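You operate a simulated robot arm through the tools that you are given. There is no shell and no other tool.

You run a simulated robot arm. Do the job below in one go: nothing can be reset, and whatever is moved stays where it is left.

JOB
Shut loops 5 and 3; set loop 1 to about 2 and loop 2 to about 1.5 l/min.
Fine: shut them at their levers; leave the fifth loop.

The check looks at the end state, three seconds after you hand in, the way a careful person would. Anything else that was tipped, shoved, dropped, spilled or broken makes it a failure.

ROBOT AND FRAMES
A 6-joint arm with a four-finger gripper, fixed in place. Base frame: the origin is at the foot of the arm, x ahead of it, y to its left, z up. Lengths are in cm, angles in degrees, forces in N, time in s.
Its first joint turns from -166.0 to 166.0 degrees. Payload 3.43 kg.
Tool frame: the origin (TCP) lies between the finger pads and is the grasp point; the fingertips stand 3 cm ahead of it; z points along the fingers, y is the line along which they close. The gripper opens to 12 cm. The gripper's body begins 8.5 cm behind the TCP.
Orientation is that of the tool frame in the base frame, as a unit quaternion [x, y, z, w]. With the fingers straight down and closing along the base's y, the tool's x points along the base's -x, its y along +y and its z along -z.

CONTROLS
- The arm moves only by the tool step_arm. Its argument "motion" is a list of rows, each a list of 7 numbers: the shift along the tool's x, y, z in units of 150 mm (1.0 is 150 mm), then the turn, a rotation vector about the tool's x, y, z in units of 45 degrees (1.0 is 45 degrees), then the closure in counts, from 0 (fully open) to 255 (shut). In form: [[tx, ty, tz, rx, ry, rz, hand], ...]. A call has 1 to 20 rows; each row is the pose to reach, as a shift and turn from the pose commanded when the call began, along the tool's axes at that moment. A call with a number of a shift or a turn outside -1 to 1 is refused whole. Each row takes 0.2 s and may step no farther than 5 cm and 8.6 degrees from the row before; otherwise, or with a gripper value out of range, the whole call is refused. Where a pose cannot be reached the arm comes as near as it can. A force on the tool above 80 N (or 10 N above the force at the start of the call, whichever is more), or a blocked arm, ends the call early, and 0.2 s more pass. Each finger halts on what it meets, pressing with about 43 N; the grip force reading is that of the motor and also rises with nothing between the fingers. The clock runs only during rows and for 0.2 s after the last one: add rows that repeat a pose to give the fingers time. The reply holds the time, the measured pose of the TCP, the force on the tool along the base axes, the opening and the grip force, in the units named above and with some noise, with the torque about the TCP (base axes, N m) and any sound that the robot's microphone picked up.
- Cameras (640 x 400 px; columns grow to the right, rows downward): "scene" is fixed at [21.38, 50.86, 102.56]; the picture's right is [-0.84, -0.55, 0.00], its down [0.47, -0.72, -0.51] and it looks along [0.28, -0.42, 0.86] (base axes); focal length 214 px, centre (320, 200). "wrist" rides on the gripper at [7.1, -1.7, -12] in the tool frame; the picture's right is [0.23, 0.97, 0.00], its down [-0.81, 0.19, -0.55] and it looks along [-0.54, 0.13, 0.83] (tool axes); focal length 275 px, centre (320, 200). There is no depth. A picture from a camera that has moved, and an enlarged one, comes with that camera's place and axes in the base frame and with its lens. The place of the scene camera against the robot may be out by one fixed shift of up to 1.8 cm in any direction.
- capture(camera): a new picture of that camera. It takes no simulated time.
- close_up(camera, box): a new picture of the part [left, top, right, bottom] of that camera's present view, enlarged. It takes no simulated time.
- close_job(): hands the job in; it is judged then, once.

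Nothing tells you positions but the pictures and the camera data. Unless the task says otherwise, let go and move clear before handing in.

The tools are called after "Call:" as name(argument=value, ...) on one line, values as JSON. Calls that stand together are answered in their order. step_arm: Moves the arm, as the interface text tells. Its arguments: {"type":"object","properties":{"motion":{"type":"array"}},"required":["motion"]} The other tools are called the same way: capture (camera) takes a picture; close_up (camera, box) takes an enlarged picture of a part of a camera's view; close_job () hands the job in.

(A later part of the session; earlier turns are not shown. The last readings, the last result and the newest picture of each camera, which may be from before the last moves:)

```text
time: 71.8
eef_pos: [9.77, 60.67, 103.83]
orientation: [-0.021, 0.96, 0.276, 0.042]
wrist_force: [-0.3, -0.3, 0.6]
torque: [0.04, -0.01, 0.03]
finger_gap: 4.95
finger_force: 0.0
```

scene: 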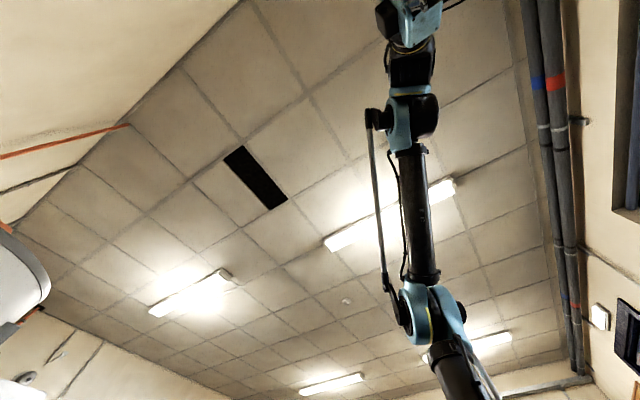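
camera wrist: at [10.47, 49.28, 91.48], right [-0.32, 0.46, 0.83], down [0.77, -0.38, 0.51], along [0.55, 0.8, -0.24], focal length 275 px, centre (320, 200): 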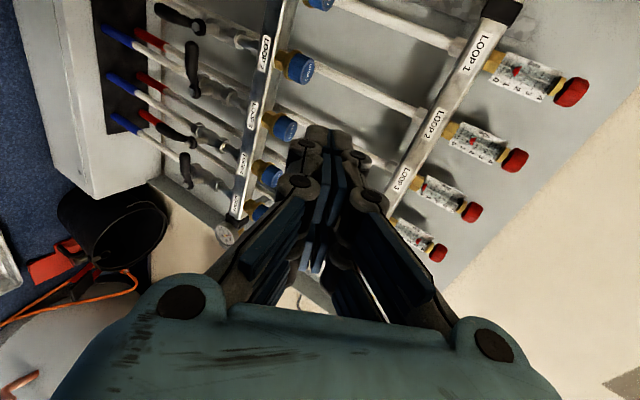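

Call:
step_arm(motion=[[-0.006, 0.195, -0.059, 0.142, 0.022, 0.011, 150], [-0.012, 0.389, -0.118, 0.285, 0.043, 0.022, 150], [-0.019, 0.584, -0.177, 0.427, 0.065, 0.032, 150], [-0.025, 0.778, -0.236, 0.57, 0.086, 0.043, 150], [-0.031, 0.973, -0.295, 0.712, 0.108, 0.054, 150], [-0.031, 0.973, -0.295, 0.712, 0.108, 0.054, 150]])

Call:
capture(camera="wrist")

```text
time: 73.2
eef_pos: [8.87, 70.67, 115.17]
orientation: [0.0, 1.0, -0.001, 0.001]
wrist_force: [0.5, 0.5, 0.4]
torque: [0.0, 0.03, -0.01]
finger_gap: 4.92
finger_force: 0.0
```

```text
taken
camera wrist: at [1.69, 68.93, 127.22], right [-0.23, 0.97, 0.0], down [0.81, 0.19, 0.55], along [0.54, 0.12, -0.83], focal length 275 px, centre (320, 200)
```

wrist: 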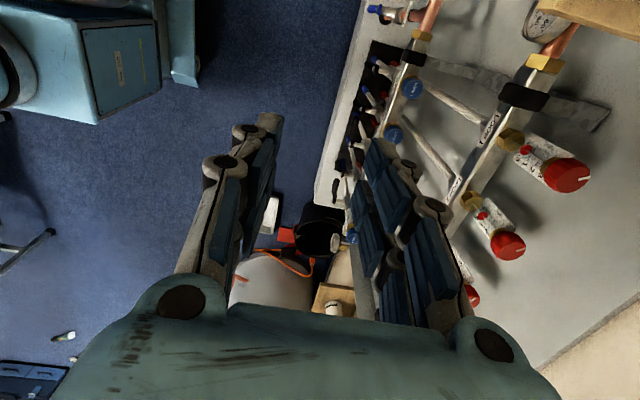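

Tool is exactly vertical; knob 1 top comes out near (8.8, 95.3, 103.3). Rolling −90° so the fingers close along x and the camera sits on the room side.

Call:
step_arm(motion=[[0, 0, 0, 0, 0, -0.17, 140], [0, 0, 0, 0, 0, -0.34, 140], [0, 0, 0, 0, 0, -0.51, 140], [0, 0, 0, 0, 0, -0.68, 140], [0, 0, 0, 0, 0, -0.85, 140], [0, 0, 0, 0, 0, -1, 140]])

Call:
step_arm(motion=[[0, 0, 0, 0, 0, -0.17, 140], [0, 0, 0, 0, 0, -0.34, 140], [0, 0, 0, 0, 0, -0.51, 140], [0, 0, 0, 0, 0, -0.68, 140], [0, 0, 0, 0, 0, -0.85, 140], [0, 0, 0, 0, 0, -1, 140], [0, 0, 0, 0, 0, -1, 140]])

Call:
capture(camera="wrist")

```text
time: 74.6
eef_pos: [8.94, 70.94, 115.06]
orientation: [-0.383, 0.924, -0.001, 0.001]
wrist_force: [0.4, -0.2, 0.2]
torque: [0.02, -0.06, 0.02]
finger_gap: 5.42
finger_force: 0.1
```

```text
time: 76.2
eef_pos: [8.82, 71.02, 115.07]
orientation: [0.708, -0.707, 0.001, 0.0]
wrist_force: [-0.6, 0.3, -0.5]
torque: [-0.01, -0.02, -0.01]
finger_gap: 5.43
finger_force: 0.0
```

```text
taken
camera wrist: at [10.51, 63.74, 127.15], right [-0.97, -0.23, 0.0], down [-0.19, 0.81, 0.55], along [-0.13, 0.54, -0.83], focal length 275 px, centre (320, 200)
```

wrist: 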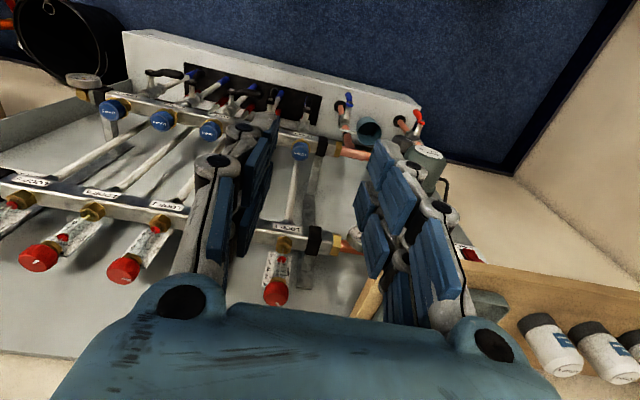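

Clear view; the shelf with jars stays at x < −2, the knob is at (8.9, 95.5). Moving over knob 1 at a safe height.

Call:
step_arm(motion=[[-0.25, 0, 0, 0, 0, 0, 140], [-0.5, 0, 0, 0, 0, 0, 140], [-0.75, 0, 0, 0, 0, 0, 140], [-1, 0, 0, 0, 0, 0, 140], [-1, 0, 0, 0, 0, 0, 140]])

Call:
capture(camera="wrist")

```text
time: 77.4
eef_pos: [9.23, 83.6, 113.48]
orientation: [-0.707, 0.707, -0.001, 0.001]
wrist_force: [0.3, -2.8, 2.1]
torque: [0.23, -0.06, 0.0]
finger_gap: 5.41
finger_force: 0.1
out of reach, approached as far as the arm can: row 4, 5
```

```text
taken
camera wrist: at [11.0, 76.42, 125.67], right [-0.97, -0.23, 0.0], down [-0.19, 0.81, 0.55], along [-0.13, 0.54, -0.83], focal length 275 px, centre (320, 200)
```

wrist: 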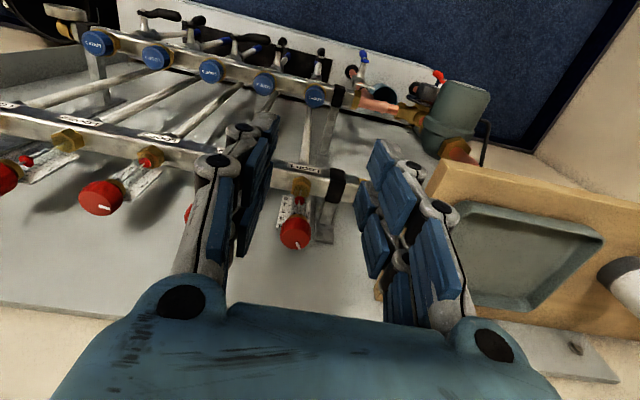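

Tool-down reach ends at y≈84 at this height; lower it should extend. I'll come down to grip height here in front of the bar, and then slide in so that the knob passes between the open fingers.

Call:
step_arm(motion=[[0, 0, 0.15, 0, 0, 0, 140], [0, 0, 0.3, 0, 0, 0, 140], [0, 0, 0.45, 0, 0, 0, 140], [0, 0, 0.6, 0, 0, 0, 140], [0, 0, 0.6, 0, 0, 0, 140]])

```text
time: 78.6
eef_pos: [9.28, 84.4, 104.54]
orientation: [0.707, -0.707, 0.001, -0.001]
wrist_force: [0.7, 0.8, 0.4]
torque: [-0.01, 0.0, 0.03]
finger_gap: 5.4
finger_force: 0.0
```

Call:
step_arm(motion=[[-0.15, 0.027, 0, 0, 0, 0, 140], [-0.3, 0.027, 0, 0, 0, 0, 140], [-0.3, 0.027, 0, 0, 0, 0, 140]])

Call:
capture(camera="wrist")

```text
time: 79.4
eef_pos: [8.65, 88.94, 104.71]
orientation: [-0.706, 0.708, -0.002, 0.0]
wrist_force: [0.3, -0.5, -0.3]
torque: [0.01, -0.01, 0.01]
finger_gap: 5.42
finger_force: 0.1
```

```text
taken
camera wrist: at [10.43, 81.8, 116.73], right [-0.97, -0.23, 0.0], down [-0.19, 0.81, 0.55], along [-0.13, 0.54, -0.83], focal length 275 px, centre (320, 200)
```

wrist: 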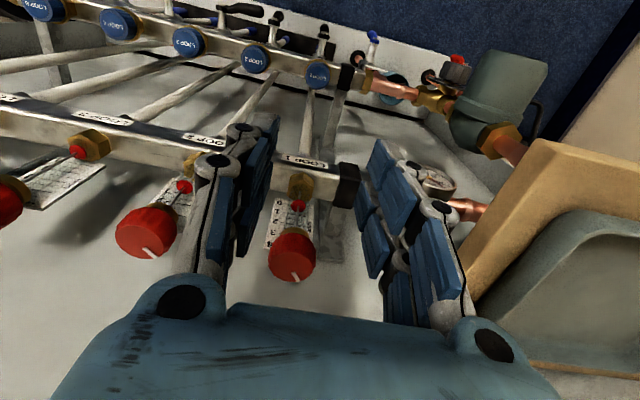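

Reach holds at this height. Knob 1 is at about (8.95, 95.9) between the fingers' line; the shelf corner is at x≈−1.7, well clear. Sliding in.

Call:
step_arm(motion=[[-0.15, -0.017, 0, 0, 0, 0, 140], [-0.3, -0.017, 0.007, 0, 0, 0, 140], [-0.45, -0.017, 0.014, 0, 0, 0, 140], [-0.45, -0.017, 0.014, 0, 0, 0, 140]])

Call:
capture(camera="wrist")

```text
time: 80.4
eef_pos: [9.3, 90.85, 102.79]
orientation: [-0.707, 0.707, -0.002, 0.0]
wrist_force: [0.5, 0.5, 0.1]
torque: [-0.05, 0.01, 0.03]
finger_gap: 5.41
finger_force: 0.1
out of reach, approached as far as the arm can: row 1, 2, 3, 4
```

```text
taken
camera wrist: at [11.04, 83.56, 114.91], right [-0.97, -0.23, 0.0], down [-0.19, 0.81, 0.55], along [-0.13, 0.54, -0.83], focal length 275 px, centre (320, 200)
```

wrist: 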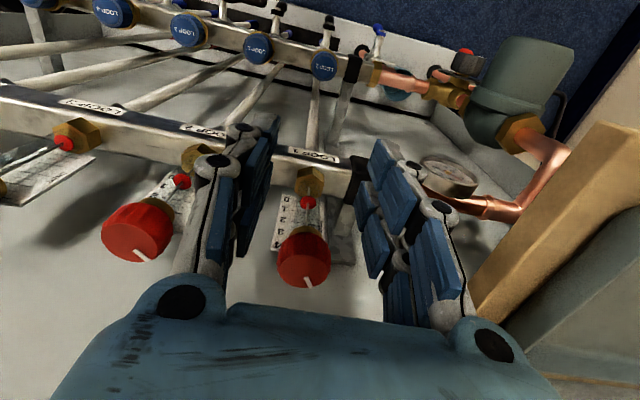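

Vertical reach ends at y≈91, so I'll lean the tool ~25° (fingertips toward the wall) about the closing axis; the finger pads still stand parallel to the knob's axis. Back a little, tilt, then look.

Call:
step_arm(motion=[[0.07, 0.008, -0.05, 0, -0.14, 0, 140], [0.13, 0.016, -0.1, 0, -0.28, 0, 140], [0.2, 0.023, -0.147, 0, -0.42, 0, 140], [0.2, 0.023, -0.147, 0, -0.556, 0, 140], [0.2, 0.023, -0.147, 0, -0.556, 0, 140]])

Call:
capture(camera="wrist")

```text
time: 81.6
eef_pos: [9.2, 87.87, 105.23]
orientation: [-0.69, 0.691, 0.152, 0.154]
wrist_force: [0.1, 0.5, -0.4]
torque: [0.02, 0.01, 0.0]
finger_gap: 5.42
finger_force: 0.1
```

```text
taken
camera wrist: at [10.88, 76.15, 113.23], right [-0.97, -0.21, -0.1], down [-0.19, 0.5, 0.84], along [-0.13, 0.84, -0.53], focal length 275 px, centre (320, 200)
```

wrist: 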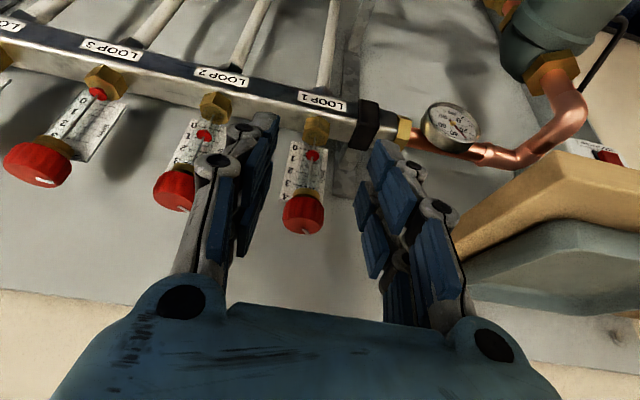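

This tilt gives a fine view: knob 1's centre ≈ (9.1, 95.8, 102.4), straight ahead between the fingers. Sliding in to straddle it.

Call:
step_arm(motion=[[-0.13, 0.003, 0.09, 0, 0, 0, 140], [-0.26, 0.005, 0.18, 0, 0, 0, 140], [-0.4, 0.007, 0.275, 0, 0, 0, 140], [-0.4, 0.007, 0.275, 0, 0, 0, 140]])

Call:
capture(camera="wrist")

```text
time: 82.6
eef_pos: [8.79, 95.14, 104.19]
orientation: [-0.69, 0.69, 0.152, 0.153]
wrist_force: [0.5, 0.5, -0.9]
torque: [-0.02, 0.01, -0.03]
finger_gap: 5.42
finger_force: 0.0
```

```text
taken
camera wrist: at [10.53, 83.41, 112.14], right [-0.97, -0.21, -0.1], down [-0.19, 0.5, 0.84], along [-0.13, 0.84, -0.53], focal length 275 px, centre (320, 200)
```

wrist: 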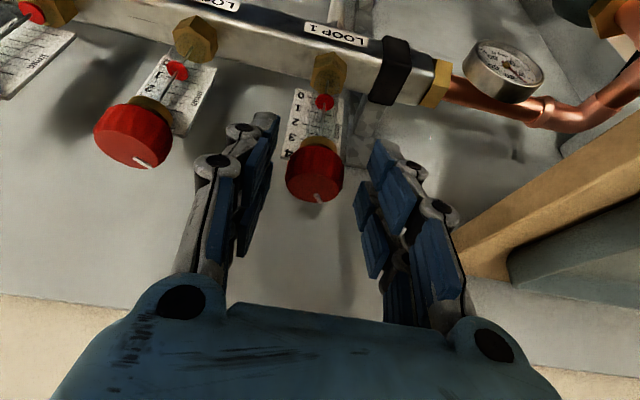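

The knob sits squarely between the pads (about 0.25 cm to +x; I'll correct that). Reading the meter from here first.

Call:
close_up(camera="wrist", box=[264, 40, 376, 210])

Call:
close_up(camera="wrist", box=[80, 10, 240, 180])

Call:
step_arm(motion=[[0, -0.017, 0, 0, 0, 0, 140], [0, -0.017, 0, 0, 0, 0, 175], [0, -0.017, 0, 0, 0, 0, 190], [0, -0.017, 0, 0, 0, 0, 190]])

Call:
capture(camera="wrist")

```text
2.35 times, centred on (320, 125) of wrist
camera zoom: at [10.53, 83.41, 112.14], right [-0.97, -0.21, -0.1], down [-0.19, 0.5, 0.84], along [-0.13, 0.84, -0.53], focal length 648 px, centre (320, 376)
```

zoom: 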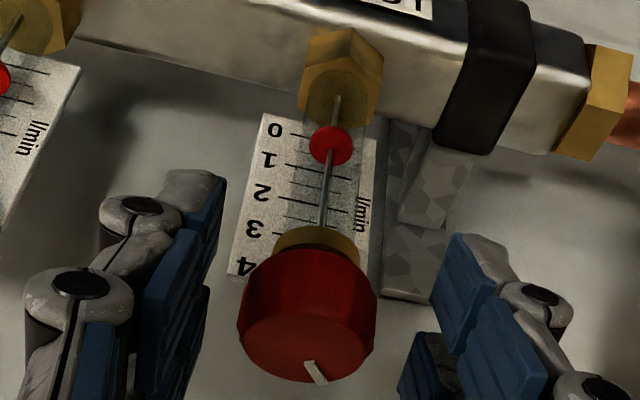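

```text
2.35 times, centred on (160, 95) of wrist
camera zoom: at [10.53, 83.41, 112.14], right [-0.97, -0.21, -0.1], down [-0.19, 0.5, 0.84], along [-0.13, 0.84, -0.53], focal length 648 px, centre (696, 447)
```

zoom: 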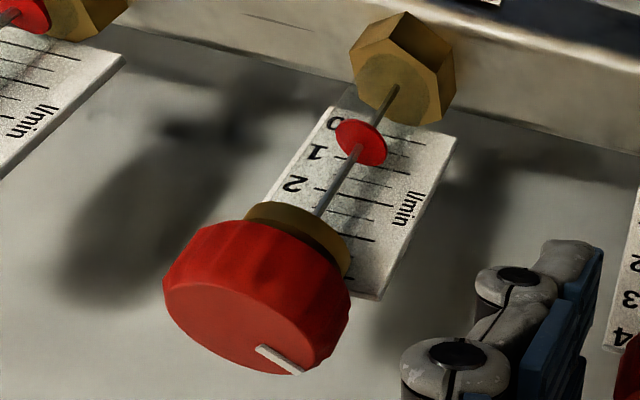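

```text
time: 83.6
eef_pos: [9.05, 94.98, 104.27]
orientation: [-0.69, 0.691, 0.151, 0.153]
wrist_force: [-6.2, 0.8, -0.1]
torque: [0.1, 0.17, 0.11]
finger_gap: 3.42
finger_force: 2.8
```

```text
taken
camera wrist: at [10.81, 83.37, 112.09], right [-0.97, -0.21, -0.1], down [-0.19, 0.5, 0.84], along [-0.13, 0.84, -0.53], focal length 275 px, centre (320, 200)
```

wrist: 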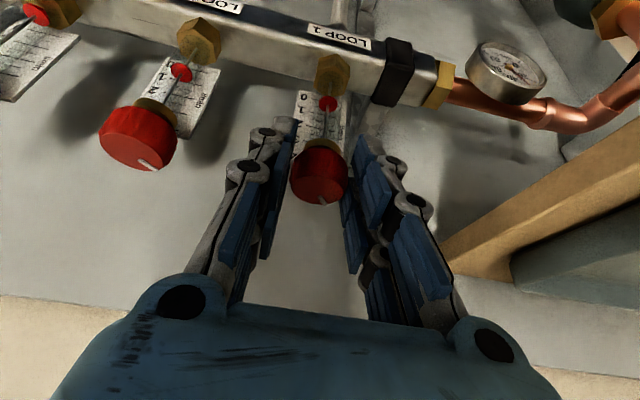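

Gripping knob 1 (≈3.4 cm across; I'll recentre by ~1 mm). The marker reads ~1.2 on loop 1. I'll firm up the grip, then turn counter-clockwise (seen from above) 40° as a trial.

Call:
step_arm(motion=[[0, 0.008, 0, 0, 0, 0, 200], [0, 0.008, 0, 0, 0, 0, 215], [0, 0.008, 0, 0, 0, 0, 215]])

Call:
step_arm(motion=[[0, -0.008, 0, -0.075, 0, -0.161, 215], [-0.002, -0.0156, 0.001, -0.15, -0.001, -0.322, 215], [-0.004, -0.023, 0.002, -0.226, -0.001, -0.484, 215], [-0.008, -0.03, 0.004, -0.301, -0.002, -0.645, 215], [-0.012, -0.036, 0.006, -0.376, -0.002, -0.806, 215], [-0.012, -0.036, 0.006, -0.376, -0.002, -0.806, 215]])

Call:
capture(camera="wrist")

```text
time: 84.4
eef_pos: [9.14, 95.04, 104.15]
orientation: [-0.69, 0.691, 0.151, 0.153]
wrist_force: [-8.2, -1.6, -3.5]
torque: [0.05, 0.4, 0.11]
finger_gap: 3.23
finger_force: 45.0
```

```text
time: 85.8
eef_pos: [9.96, 95.42, 104.16]
orientation: [0.885, -0.413, -0.197, -0.093]
wrist_force: [18.1, 30.7, 26.0]
torque: [1.07, -0.32, -0.46]
finger_gap: 3.26
finger_force: 45.0
```

```text
taken
camera wrist: at [18.7, 87.44, 112.05], right [-0.61, -0.78, -0.1], down [-0.47, 0.26, 0.84], along [-0.64, 0.56, -0.53], focal length 275 px, centre (320, 200)
```

wrist: 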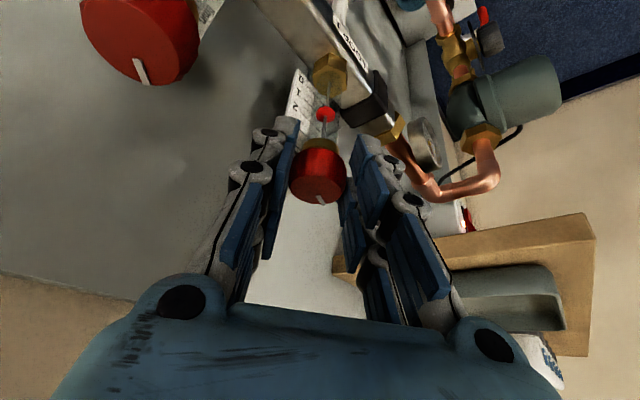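

The knob turned with the hand. Reading the marker.

Call:
close_up(camera="wrist", box=[264, 40, 376, 210])

```text
2.35 times, centred on (320, 125) of wrist
camera zoom: at [18.7, 87.44, 112.05], right [-0.61, -0.78, -0.1], down [-0.47, 0.26, 0.84], along [-0.64, 0.56, -0.53], focal length 648 px, centre (320, 376)
```

zoom: 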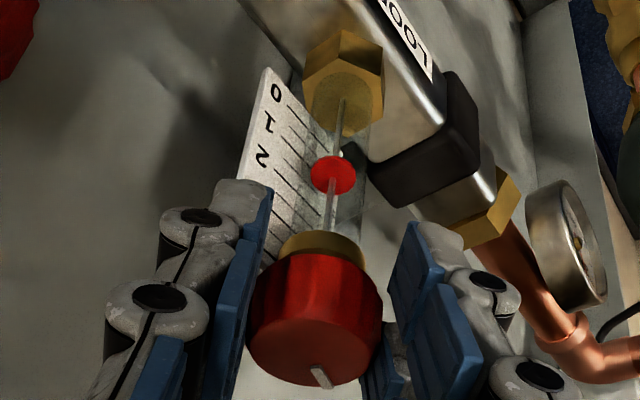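

The marker rose to roughly 1.9. I'll open the fingers, turn back to straight, and slide out to take an accurate level reading.

Call:
step_arm(motion=[[0, 0, 0, 0, 0, 0, 170], [0, 0, 0, 0, 0, 0, 140], [0, 0, 0, 0, 0, 0, 140]])

Call:
step_arm(motion=[[-0.004, 0.013, 0.002, 0.075, 0, 0.161, 140], [-0.009, 0.026, 0.004, 0.15, 0.001, 0.322, 140], [-0.013, 0.038, 0.006, 0.226, 0.001, 0.484, 140], [-0.018, 0.05, 0.008, 0.301, 0.002, 0.645, 140], [-0.022, 0.063, 0.01, 0.376, 0.002, 0.806, 140], [-0.022, 0.063, 0.01, 0.376, 0.002, 0.806, 140]])

Call:
capture(camera="wrist")

Call:
close_up(camera="wrist", box=[264, 40, 376, 210])

```text
time: 86.6
eef_pos: [9.86, 95.27, 104.06]
orientation: [0.885, -0.412, -0.196, -0.092]
wrist_force: [-0.2, 0.4, -0.5]
torque: [-0.04, -0.01, 0.04]
finger_gap: 5.4
finger_force: 0.0
```

```text
time: 88.0
eef_pos: [8.63, 94.94, 104.16]
orientation: [-0.689, 0.691, 0.152, 0.154]
wrist_force: [0.0, 0.3, -0.1]
torque: [-0.02, 0.01, 0.01]
finger_gap: 5.42
finger_force: 0.1
```

```text
taken
camera wrist: at [10.28, 83.22, 112.05], right [-0.97, -0.21, -0.1], down [-0.19, 0.5, 0.84], along [-0.12, 0.84, -0.53], focal length 275 px, centre (320, 200)
```

wrist: 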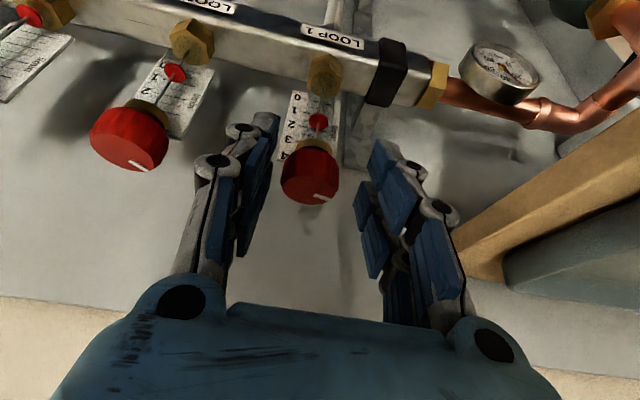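

```text
2.35 times, centred on (320, 125) of wrist
camera zoom: at [10.28, 83.22, 112.05], right [-0.97, -0.21, -0.1], down [-0.19, 0.5, 0.84], along [-0.12, 0.84, -0.53], focal length 648 px, centre (320, 376)
```

zoom: 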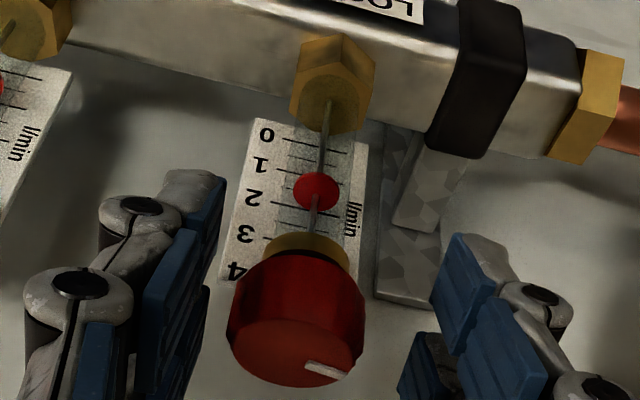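

The marker kept rising after the turn (it lags), so I'll let it settle. Sliding out, then to a level viewing pose with the hand opened wide so both meters 1 and 2 are visible.

Call:
step_arm(motion=[[0.13, -0.01, -0.086, 0, 0, 0, 140], [0.26, -0.02, -0.172, 0, 0, 0, 140], [0.395, -0.02, -0.258, 0, 0, 0, 140], [0.395, -0.02, -0.258, 0, 0, 0, 140]])

Call:
step_arm(motion=[[0.22, -0.06, -0.06, 0, -0.12, 0, 100], [0.44, -0.12, -0.12, 0, -0.24, 0, 60], [0.66, -0.18, -0.18, 0, -0.36, 0, 20], [0.83, -0.23, -0.21, 0, -0.48, 0, 0], [0.98, -0.27, -0.23, 0, -0.6, 0, 0], [0.98, -0.27, -0.23, 0, -0.71, 0, 0], [0.98, -0.27, -0.23, 0, -0.71, 0, 0]])

Call:
capture(camera="wrist")

```text
time: 89.0
eef_pos: [8.91, 87.78, 104.97]
orientation: [-0.69, 0.691, 0.152, 0.153]
wrist_force: [-0.3, -0.7, -0.3]
torque: [0.01, -0.01, 0.01]
finger_gap: 5.4
finger_force: 0.2
```

```text
time: 90.6
eef_pos: [13.16, 72.93, 101.93]
orientation: [0.622, -0.621, -0.337, -0.337]
wrist_force: [0.3, 0.1, 0.1]
torque: [0.01, -0.03, -0.01]
finger_gap: 12.02
finger_force: 0.0
```

```text
taken
camera wrist: at [14.82, 58.88, 102.56], right [-0.97, -0.13, -0.19], down [-0.19, -0.02, 0.98], along [-0.13, 0.99, 0.0], focal length 275 px, centre (320, 200)
```

wrist: 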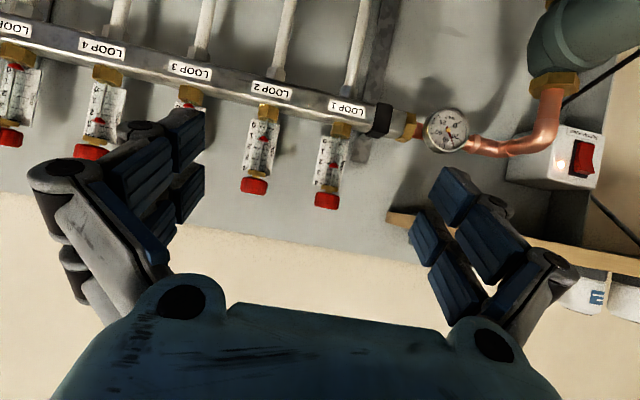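

Call:
close_up(camera="wrist", box=[290, 110, 386, 215])

Call:
close_up(camera="wrist", box=[215, 90, 311, 200])

Call:
close_up(camera="wrist", box=[0, 40, 160, 165])

```text
3.81 times, centred on (338, 162) of wrist
camera zoom: at [14.82, 58.88, 102.56], right [-0.97, -0.13, -0.19], down [-0.19, -0.02, 0.98], along [-0.13, 0.99, 0.0], focal length 1049 px, centre (251, 343)
```

zoom: 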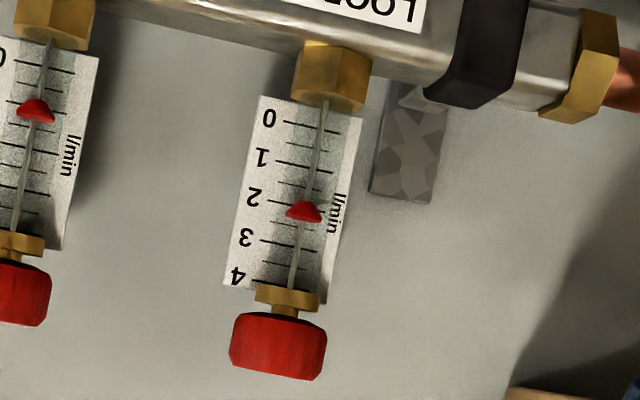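

```text
3.64 times, centred on (263, 145) of wrist
camera zoom: at [14.82, 58.88, 102.56], right [-0.97, -0.13, -0.19], down [-0.19, -0.02, 0.98], along [-0.13, 0.99, 0.0], focal length 1001 px, centre (527, 400)
```

zoom: 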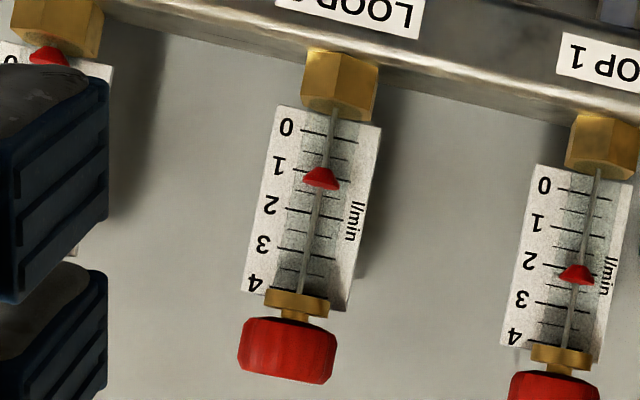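

```text
3.20 times, centred on (80, 102) of wrist
camera zoom: at [14.82, 58.88, 102.56], right [-0.97, -0.13, -0.19], down [-0.19, -0.02, 0.98], along [-0.13, 0.99, 0.0], focal length 881 px, centre (1088, 512)
```

zoom: 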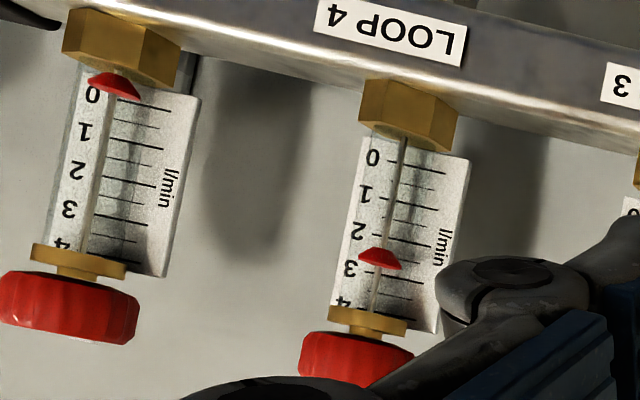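

Level reading (the wide rim of the marker is zero-consistent): loop 1 ≈ 2.25, loop 2 ≈ 1.35, loop 5 at 0. So 40° gave about +1.0; I'll turn knob 1 back ~10° and then knob 2 up ~5°. Returning to knob 1.

Call:
step_arm(motion=[[-0.142, 0.056, 0.144, 0, 0.142, 0, 60], [-0.284, 0.112, 0.288, 0, 0.284, 0, 100], [-0.426, 0.168, 0.431, 0, 0.426, 0, 140], [-0.568, 0.224, 0.575, 0, 0.568, 0, 140], [-0.71, 0.28, 0.719, 0, 0.71, 0, 140], [-0.71, 0.28, 0.719, 0, 0.71, 0, 140]])

Call:
capture(camera="wrist")

```text
time: 92.0
eef_pos: [9.03, 87.95, 105.01]
orientation: [-0.69, 0.691, 0.151, 0.153]
wrist_force: [-0.8, 0.5, 0.3]
torque: [0.01, 0.0, 0.0]
finger_gap: 5.43
finger_force: 0.1
```

```text
taken
camera wrist: at [10.65, 76.4, 112.96], right [-0.97, -0.21, -0.1], down [-0.19, 0.5, 0.84], along [-0.13, 0.84, -0.53], focal length 275 px, centre (320, 200)
```

wrist: 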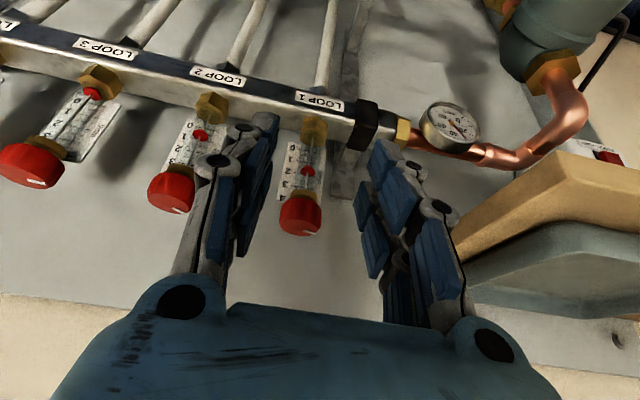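

Call:
step_arm(motion=[[-0.139, 0.004, 0.086, 0, 0, 0, 140], [-0.278, 0.008, 0.171, 0, 0, 0, 140], [-0.417, 0.012, 0.257, 0, 0, 0, 140], [-0.417, 0.012, 0.257, 0, 0, 0, 140]])

Call:
step_arm(motion=[[0, 0, 0, 0, 0, 0, 175], [0, 0, 0, 0, 0, 0, 195], [0, 0, 0, 0, 0, 0, 215], [0, 0, 0, 0, 0, 0, 215]])

Call:
close_up(camera="wrist", box=[264, 40, 376, 210])

```text
time: 93.0
eef_pos: [8.79, 95.32, 104.1]
orientation: [-0.69, 0.691, 0.152, 0.154]
wrist_force: [1.1, 0.1, 0.3]
torque: [0.0, 0.01, 0.01]
finger_gap: 5.42
finger_force: 0.0
```

```text
time: 94.0
eef_pos: [9.09, 95.26, 104.19]
orientation: [-0.69, 0.691, 0.152, 0.153]
wrist_force: [22.0, 3.6, 1.1]
torque: [-0.16, -0.41, -0.3]
finger_gap: 3.19
finger_force: 45.2
```

```text
2.35 times, centred on (320, 125) of wrist
camera zoom: at [10.69, 83.61, 112.13], right [-0.97, -0.21, -0.1], down [-0.19, 0.5, 0.84], along [-0.12, 0.84, -0.53], focal length 648 px, centre (320, 376)
```

zoom: 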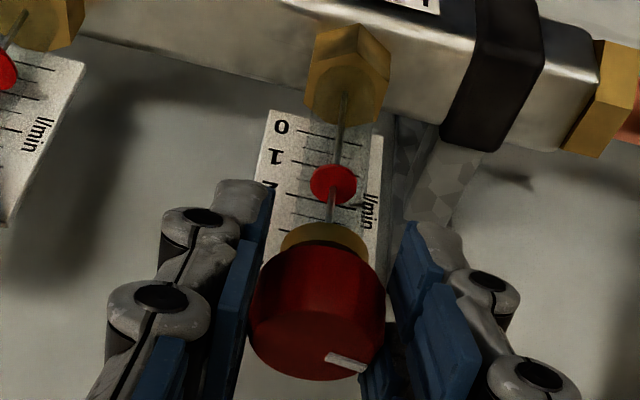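

Gripped. Turning knob 1 clockwise 10°.

Call:
step_arm(motion=[[0, -0.01, 0, 0.047, 0, 0.1, 215], [-0.001, -0.005, 0, 0.094, 0, 0.2016, 215], [-0.001, -0.005, 0, 0.094, 0, 0.2016, 215], [-0.001, -0.005, 0, 0.094, 0, 0.2016, 215]])

Call:
close_up(camera="wrist", box=[264, 40, 376, 210])

Call:
step_arm(motion=[[0, 0, 0, 0, 0, 0, 180], [0, 0, 0, 0, 0, 0, 140], [0, 0, 0, 0, 0, 0, 140], [0, 0, 0, 0, 0, 0, 140]])

Call:
close_up(camera="wrist", box=[264, 40, 376, 210])

```text
time: 95.0
eef_pos: [8.82, 95.31, 104.29]
orientation: [-0.628, 0.748, 0.138, 0.165]
wrist_force: [4.6, 16.9, 4.0]
torque: [0.49, -0.01, -0.06]
finger_gap: 3.19
finger_force: 45.2
```

```text
2.35 times, centred on (320, 125) of wrist
camera zoom: at [8.48, 83.51, 112.12], right [-0.99, -0.04, -0.1], down [-0.1, 0.53, 0.84], along [0.02, 0.85, -0.53], focal length 648 px, centre (320, 376)
```

zoom: 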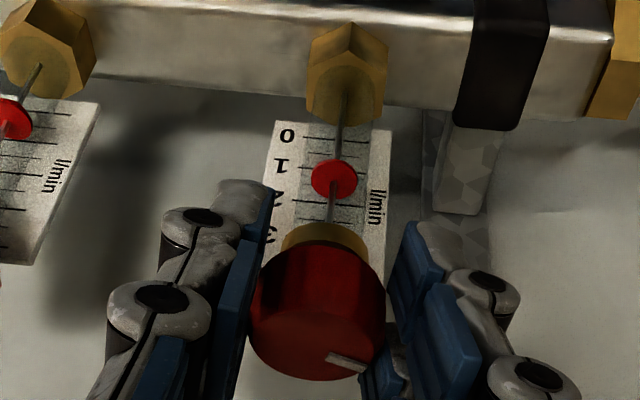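

```text
time: 96.0
eef_pos: [8.8, 95.24, 104.19]
orientation: [-0.627, 0.748, 0.138, 0.166]
wrist_force: [1.0, 0.8, 0.3]
torque: [0.01, 0.01, -0.01]
finger_gap: 5.4
finger_force: 0.1
```

```text
2.35 times, centred on (320, 125) of wrist
camera zoom: at [8.5, 83.47, 112.16], right [-0.99, -0.04, -0.1], down [-0.1, 0.53, 0.84], along [0.02, 0.85, -0.53], focal length 648 px, centre (320, 376)
```

zoom: 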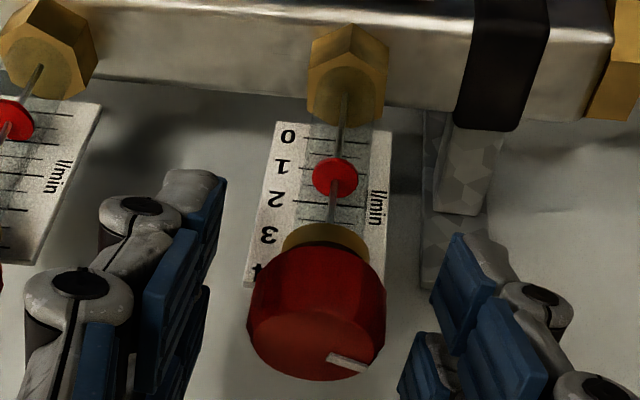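

Loop 1 has dropped slightly toward 2. Sliding out and over to knob 2 (x ≈ 19).

Call:
step_arm(motion=[[0.137, -0.028, -0.085, 0, 0, 0, 140], [0.274, -0.056, -0.17, 0, 0, 0, 140], [0.411, -0.084, -0.254, 0, 0, 0, 140], [0.411, -0.084, -0.254, 0, 0, 0, 140]])

Call:
step_arm(motion=[[-0.035, -0.22, 0.016, -0.031, 0, -0.067, 140], [-0.07, -0.44, 0.033, -0.062, 0, -0.134, 140], [-0.106, -0.663, 0.049, -0.094, 0, -0.2016, 140], [-0.106, -0.663, 0.049, -0.094, 0, -0.2016, 140]])

Call:
capture(camera="wrist")

```text
time: 97.0
eef_pos: [8.81, 88.08, 105.27]
orientation: [-0.627, 0.748, 0.138, 0.166]
wrist_force: [0.0, -0.3, 0.6]
torque: [-0.02, 0.0, -0.01]
finger_gap: 5.42
finger_force: 0.1
```

```text
time: 98.0
eef_pos: [18.61, 87.92, 105.48]
orientation: [-0.69, 0.691, 0.151, 0.153]
wrist_force: [-0.3, 0.0, 0.4]
torque: [-0.03, 0.01, 0.02]
finger_gap: 5.43
finger_force: 0.1
```

```text
taken
camera wrist: at [20.34, 76.24, 113.39], right [-0.97, -0.21, -0.1], down [-0.19, 0.5, 0.84], along [-0.13, 0.84, -0.53], focal length 275 px, centre (320, 200)
```

wrist: 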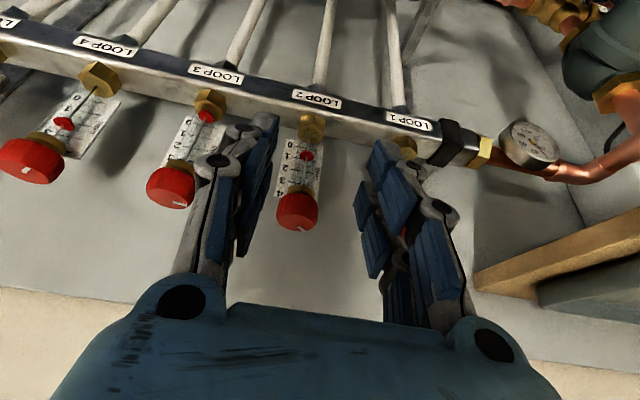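

Knob 2 is centred at (19.0, 95.8). Sliding in, gripping, and turning it counter-clockwise about 5°.

Call:
step_arm(motion=[[-0.135, -0.009, 0.095, 0, 0, 0, 140], [-0.27, -0.018, 0.19, 0, 0, 0, 140], [-0.405, -0.027, 0.284, 0, 0, 0, 140], [-0.405, -0.027, 0.284, 0, 0, 0, 140]])

Call:
close_up(camera="wrist", box=[264, 40, 376, 210])

```text
time: 99.0
eef_pos: [19.03, 95.21, 103.84]
orientation: [-0.691, 0.691, 0.152, 0.153]
wrist_force: [-0.1, -0.2, -0.8]
torque: [-0.02, -0.02, -0.01]
finger_gap: 5.41
finger_force: 0.1
```

```text
2.35 times, centred on (320, 125) of wrist
camera zoom: at [20.65, 83.54, 111.75], right [-0.97, -0.21, -0.1], down [-0.19, 0.5, 0.84], along [-0.13, 0.84, -0.53], focal length 648 px, centre (320, 376)
```

zoom: 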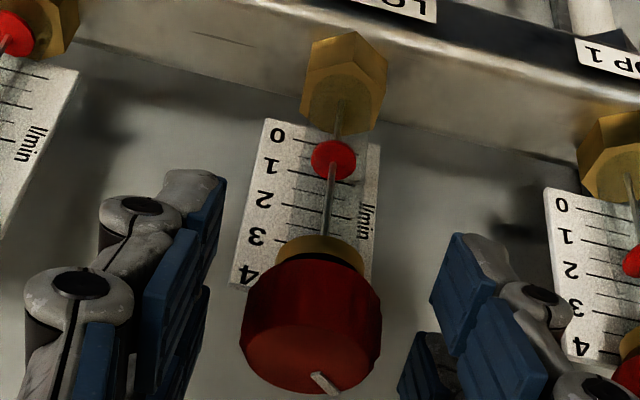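

Call:
step_arm(motion=[[0, -0.008, -0.01, 0, 0, 0, 175], [0, -0.008, -0.01, 0, 0, 0, 195], [0, -0.008, -0.01, 0, 0, 0, 215], [0, -0.008, -0.01, 0, 0, 0, 215]])

Call:
step_arm(motion=[[0, -0.003, 0, -0.024, 0, -0.05, 215], [0, -0.005, 0, -0.047, 0, -0.101, 215], [0, -0.005, 0, -0.047, 0, -0.101, 215], [0, -0.005, 0, -0.047, 0, -0.101, 215]])

Call:
step_arm(motion=[[0, 0, 0, 0, 0, 0, 180], [0, 0, 0, 0, 0, 0, 140], [0, 0, 0, 0, 0, 0, 140]])

Call:
close_up(camera="wrist", box=[264, 40, 376, 210])

```text
time: 100.0
eef_pos: [19.03, 95.17, 104.03]
orientation: [-0.69, 0.691, 0.152, 0.154]
wrist_force: [-9.9, -0.2, -4.3]
torque: [0.04, 0.25, 0.17]
finger_gap: 3.18
finger_force: 45.1
```

```text
time: 101.0
eef_pos: [19.13, 95.19, 103.9]
orientation: [0.721, -0.659, -0.158, -0.146]
wrist_force: [-25.1, -3.0, -0.2]
torque: [0.11, 0.67, 0.3]
finger_gap: 3.18
finger_force: 44.5
```

```text
time: 101.8
eef_pos: [19.44, 95.23, 103.88]
orientation: [0.72, -0.659, -0.158, -0.145]
wrist_force: [-0.5, 0.4, -1.0]
torque: [0.01, 0.04, 0.0]
finger_gap: 5.39
finger_force: 0.0
```

```text
2.35 times, centred on (320, 125) of wrist
camera zoom: at [22.11, 83.7, 111.89], right [-0.95, -0.29, -0.1], down [-0.24, 0.48, 0.84], along [-0.2, 0.82, -0.53], focal length 648 px, centre (320, 376)
```

zoom: 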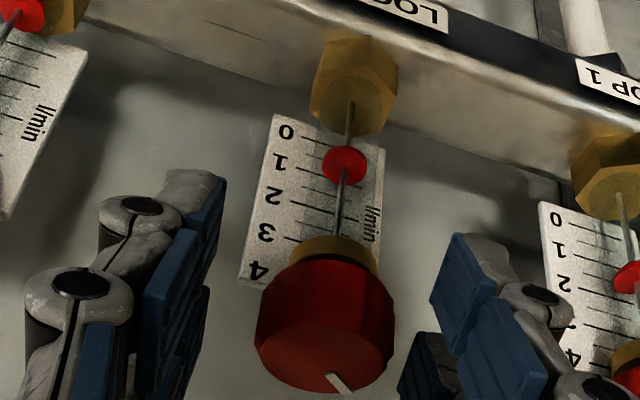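

Call:
step_arm(motion=[[0.135, 0.014, -0.092, 0, 0, 0, 140], [0.27, 0.028, -0.185, 0, 0, 0, 140], [0.406, 0.042, -0.277, 0, 0, 0, 140], [0.406, 0.042, -0.277, 0, 0, 0, 140]])

Call:
step_arm(motion=[[0.19, 0.097, 0.015, 0.009, -0.142, 0.02, 100], [0.38, 0.195, 0.03, 0.019, -0.284, 0.04, 60], [0.57, 0.292, 0.044, 0.028, -0.426, 0.06, 20], [0.76, 0.39, 0.059, 0.038, -0.568, 0.08, 0], [0.948, 0.487, 0.074, 0.047, -0.71, 0.101, 0], [0.948, 0.487, 0.074, 0.047, -0.71, 0.101, 0]])

Call:
capture(camera="wrist")

```text
time: 102.8
eef_pos: [19.42, 87.88, 105.13]
orientation: [0.72, -0.66, -0.159, -0.146]
wrist_force: [0.5, -0.2, 1.2]
torque: [0.01, 0.0, -0.01]
finger_gap: 5.39
finger_force: 0.1
```

```text
time: 104.2
eef_pos: [13.31, 75.07, 98.27]
orientation: [-0.619, 0.625, 0.344, 0.329]
wrist_force: [-0.3, 0.3, -1.1]
torque: [-0.01, -0.01, -0.03]
finger_gap: 12.0
finger_force: 0.0
```

```text
taken
camera wrist: at [15.0, 61.01, 98.79], right [-0.98, -0.13, -0.17], down [-0.17, -0.02, 0.99], along [-0.13, 0.99, 0.0], focal length 275 px, centre (320, 200)
```

wrist: 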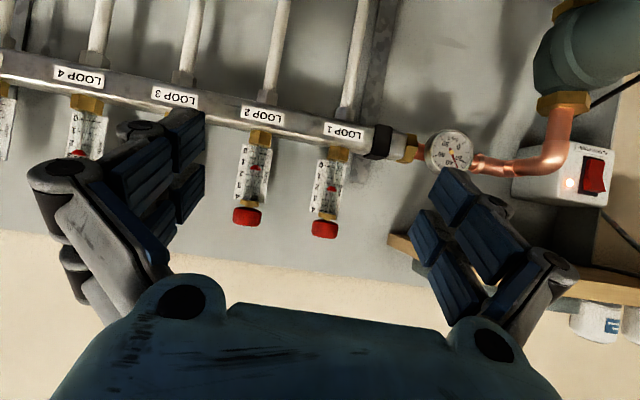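

Call:
close_up(camera="wrist", box=[298, 130, 362, 250])

Call:
close_up(camera="wrist", box=[222, 115, 286, 235])

Call:
close_up(camera="wrist", box=[300, 150, 348, 225])

Call:
close_up(camera="wrist", box=[225, 130, 273, 205])

```text
3.33 times, centred on (330, 190) of wrist
camera zoom: at [15.0, 61.01, 98.79], right [-0.98, -0.13, -0.17], down [-0.17, -0.02, 0.99], along [-0.13, 0.99, 0.0], focal length 918 px, centre (287, 233)
```

zoom: 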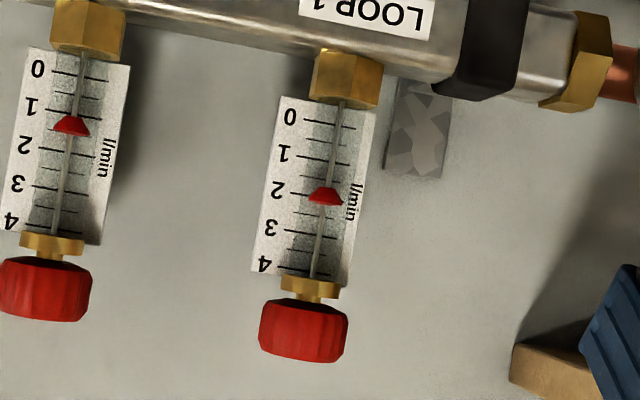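

```text
3.33 times, centred on (254, 175) of wrist
camera zoom: at [15.0, 61.01, 98.79], right [-0.98, -0.13, -0.17], down [-0.17, -0.02, 0.99], along [-0.13, 0.99, 0.0], focal length 918 px, centre (540, 283)
```

zoom: 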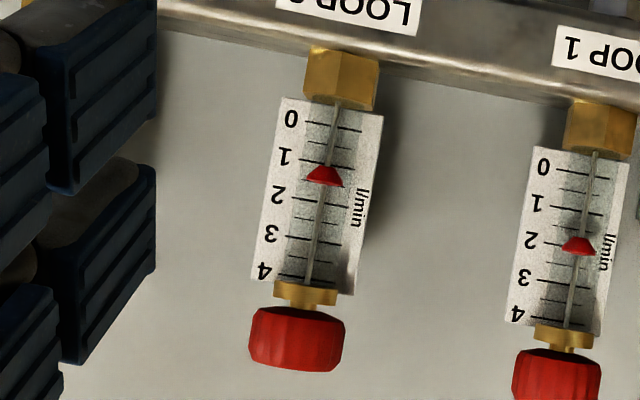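

```text
5.33 times, centred on (324, 188) of wrist
camera zoom: at [15.0, 61.01, 98.79], right [-0.98, -0.13, -0.17], down [-0.17, -0.02, 0.99], along [-0.13, 0.99, 0.0], focal length 1468 px, centre (299, 267)
```

zoom: 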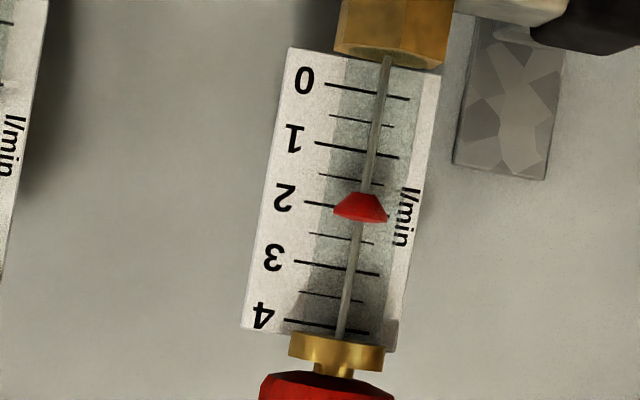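

```text
5.33 times, centred on (249, 168) of wrist
camera zoom: at [15.0, 61.01, 98.79], right [-0.98, -0.13, -0.17], down [-0.17, -0.02, 0.99], along [-0.13, 0.99, 0.0], focal length 1468 px, centre (699, 373)
```

zoom: 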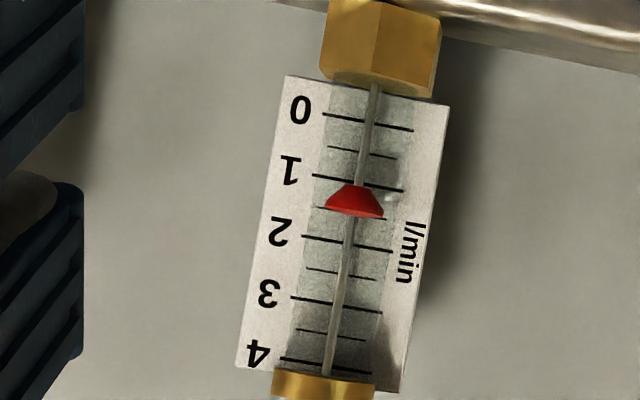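

Level reading: loop 1 ≈ 2.05–2.1, loop 2 ≈ 1.4–1.5 depending on which edge of the marker counts. I'll shift +x to see how the shut loops' markers sit at zero, to calibrate.

Call:
step_arm(motion=[[0, -0.25, 0, 0, 0, 0, 0], [0, -0.5, 0, 0, 0, 0, 0], [0, -0.75, 0, 0, 0, 0, 0], [0, -1, 0, 0, 0, 0, 0], [0, -1, 0, 0, 0, 0, 0]])

Call:
capture(camera="wrist")

```text
time: 105.4
eef_pos: [28.33, 74.98, 98.14]
orientation: [-0.619, 0.624, 0.344, 0.329]
wrist_force: [-1.5, -0.5, 0.5]
torque: [0.01, 0.01, 0.02]
finger_gap: 11.98
finger_force: 0.0
```

```text
taken
camera wrist: at [30.1, 60.85, 98.72], right [-0.98, -0.13, -0.17], down [-0.17, -0.02, 0.99], along [-0.13, 0.99, 0.0], focal length 275 px, centre (320, 200)
```

wrist: 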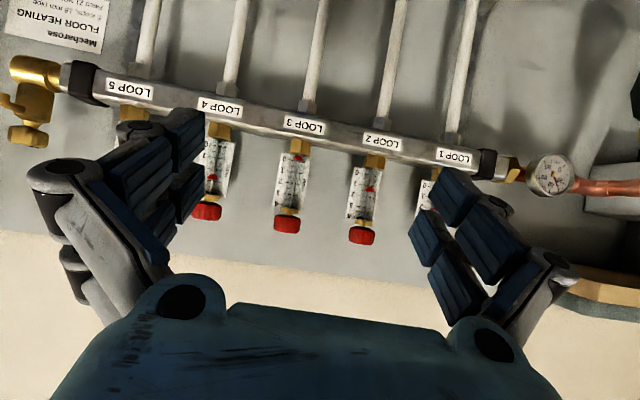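

Call:
close_up(camera="wrist", box=[268, 145, 316, 220])

Call:
close_up(camera="wrist", box=[340, 160, 388, 235])

Call:
close_up(camera="wrist", box=[195, 125, 243, 200])

```text
5.33 times, centred on (292, 182) of wrist
camera zoom: at [30.1, 60.85, 98.72], right [-0.98, -0.13, -0.17], down [-0.17, -0.02, 0.99], along [-0.13, 0.99, 0.0], focal length 1468 px, centre (469, 293)
```

zoom: 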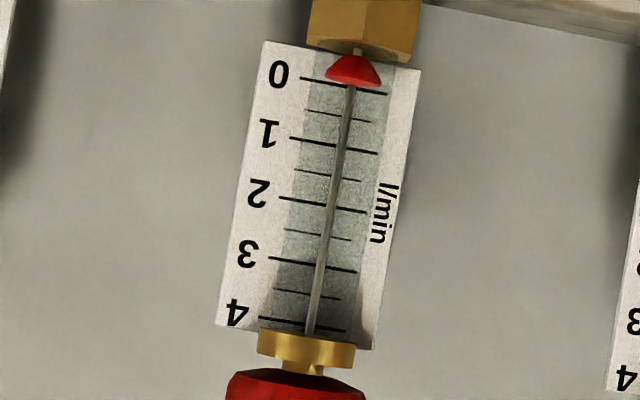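

```text
5.33 times, centred on (364, 198) of wrist
camera zoom: at [30.1, 60.85, 98.72], right [-0.98, -0.13, -0.17], down [-0.17, -0.02, 0.99], along [-0.13, 0.99, 0.0], focal length 1468 px, centre (85, 213)
```

zoom: 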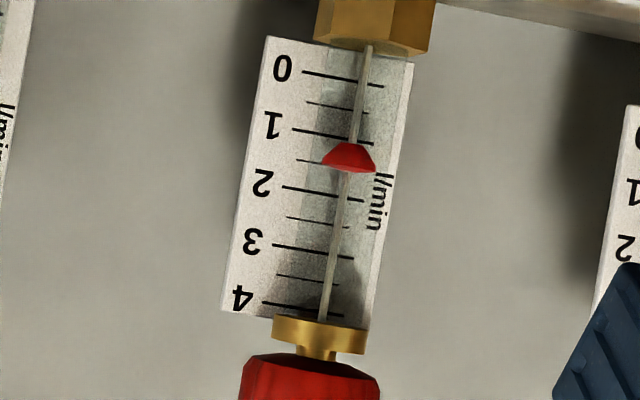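

```text
5.33 times, centred on (219, 162) of wrist
camera zoom: at [30.1, 60.85, 98.72], right [-0.98, -0.13, -0.17], down [-0.17, -0.02, 0.99], along [-0.13, 0.99, 0.0], focal length 1468 px, centre (859, 400)
```

zoom: 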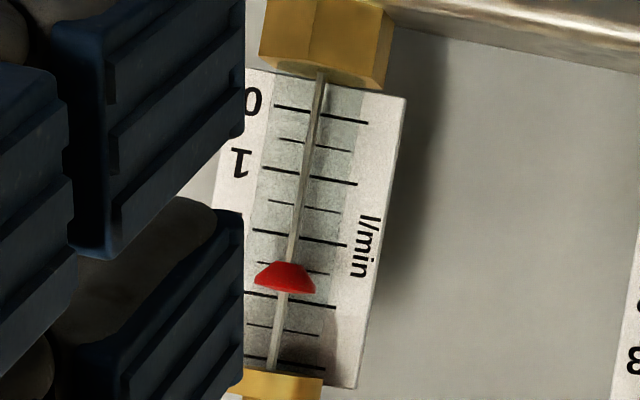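

Zero calibration confirms the marker's wide rim is the reading edge: loop 2 ≈ 1.5, loop 3 = 0, loop 1 ≈ 2.1. I'll trim knob 1 back by about 4° to land on 2.0.

Call:
step_arm(motion=[[0, 0.25, 0, 0, 0, 0, 0], [0, 0.5, 0, 0, 0, 0, 0], [0, 0.75, 0, 0, 0, 0, 0], [0, 1, 0, 0, 0, 0, 0], [0, 1, 0, 0, 0, 0, 0]])

Call:
step_arm(motion=[[-0.167, 0.06, 0.097, 0, 0.142, 0, 60], [-0.333, 0.119, 0.194, 0, 0.284, 0, 100], [-0.5, 0.178, 0.29, 0, 0.426, 0, 140], [-0.667, 0.238, 0.387, 0, 0.568, 0, 140], [-0.833, 0.297, 0.484, 0, 0.71, 0, 140], [-0.833, 0.297, 0.484, 0, 0.71, 0, 140]])

Call:
capture(camera="wrist")

```text
time: 106.6
eef_pos: [13.69, 74.99, 98.15]
orientation: [-0.619, 0.624, 0.344, 0.328]
wrist_force: [-0.7, 0.1, 0.6]
torque: [0.01, 0.02, 0.0]
finger_gap: 12.01
finger_force: 0.1
```

```text
time: 108.0
eef_pos: [8.88, 87.83, 104.55]
orientation: [-0.69, 0.691, 0.16, 0.144]
wrist_force: [-0.1, 0.3, 0.3]
torque: [0.0, 0.01, -0.01]
finger_gap: 5.44
finger_force: 0.0
```

```text
taken
camera wrist: at [10.81, 76.11, 112.52], right [-0.97, -0.21, -0.07], down [-0.17, 0.5, 0.85], along [-0.14, 0.84, -0.53], focal length 275 px, centre (320, 200)
```

wrist: 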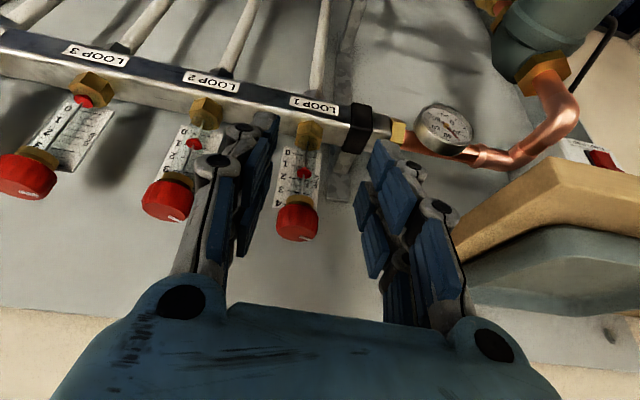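

Call:
step_arm(motion=[[-0.145, -0.003, 0.079, 0, 0, 0, 140], [-0.29, -0.005, 0.157, 0, 0, 0, 140], [-0.435, -0.007, 0.236, 0, 0, 0, 140], [-0.435, -0.007, 0.236, 0, 0, 0, 140]])

Call:
step_arm(motion=[[0, 0, 0, 0, 0, 0, 175], [0, 0, 0, 0, 0, 0, 195], [0, 0, 0, 0, 0, 0, 215], [0, 0, 0, 0, 0, 0, 215]])

Call:
step_arm(motion=[[0, 0.002, 0, 0.019, 0, 0.04, 215], [0, 0.004, 0, 0.038, 0, 0.081, 215], [0, 0.004, 0, 0.038, 0, 0.081, 215]])

Call:
step_arm(motion=[[0, 0, 0, 0, 0, 0, 180], [0, 0, 0, 0, 0, 0, 140], [0, 0, 0, 0, 0, 0, 140]])

```text
time: 109.0
eef_pos: [9.15, 95.31, 104.14]
orientation: [-0.69, 0.691, 0.161, 0.144]
wrist_force: [0.0, -0.2, 0.1]
torque: [0.0, 0.03, 0.0]
finger_gap: 5.43
finger_force: 0.0
```

```text
time: 110.0
eef_pos: [9.05, 95.3, 104.22]
orientation: [-0.69, 0.691, 0.161, 0.145]
wrist_force: [2.8, 2.0, 0.9]
torque: [-0.01, -0.49, -0.01]
finger_gap: 3.2
finger_force: 45.2
```

```text
time: 110.8
eef_pos: [9.06, 95.27, 104.17]
orientation: [-0.665, 0.715, 0.155, 0.149]
wrist_force: [-0.8, 14.3, 6.0]
torque: [1.06, -0.39, 0.0]
finger_gap: 3.19
finger_force: 45.1
```

```text
time: 111.6
eef_pos: [9.1, 95.22, 104.24]
orientation: [-0.665, 0.715, 0.155, 0.15]
wrist_force: [0.7, -0.8, 0.9]
torque: [0.0, -0.03, -0.01]
finger_gap: 5.4
finger_force: 0.2
```

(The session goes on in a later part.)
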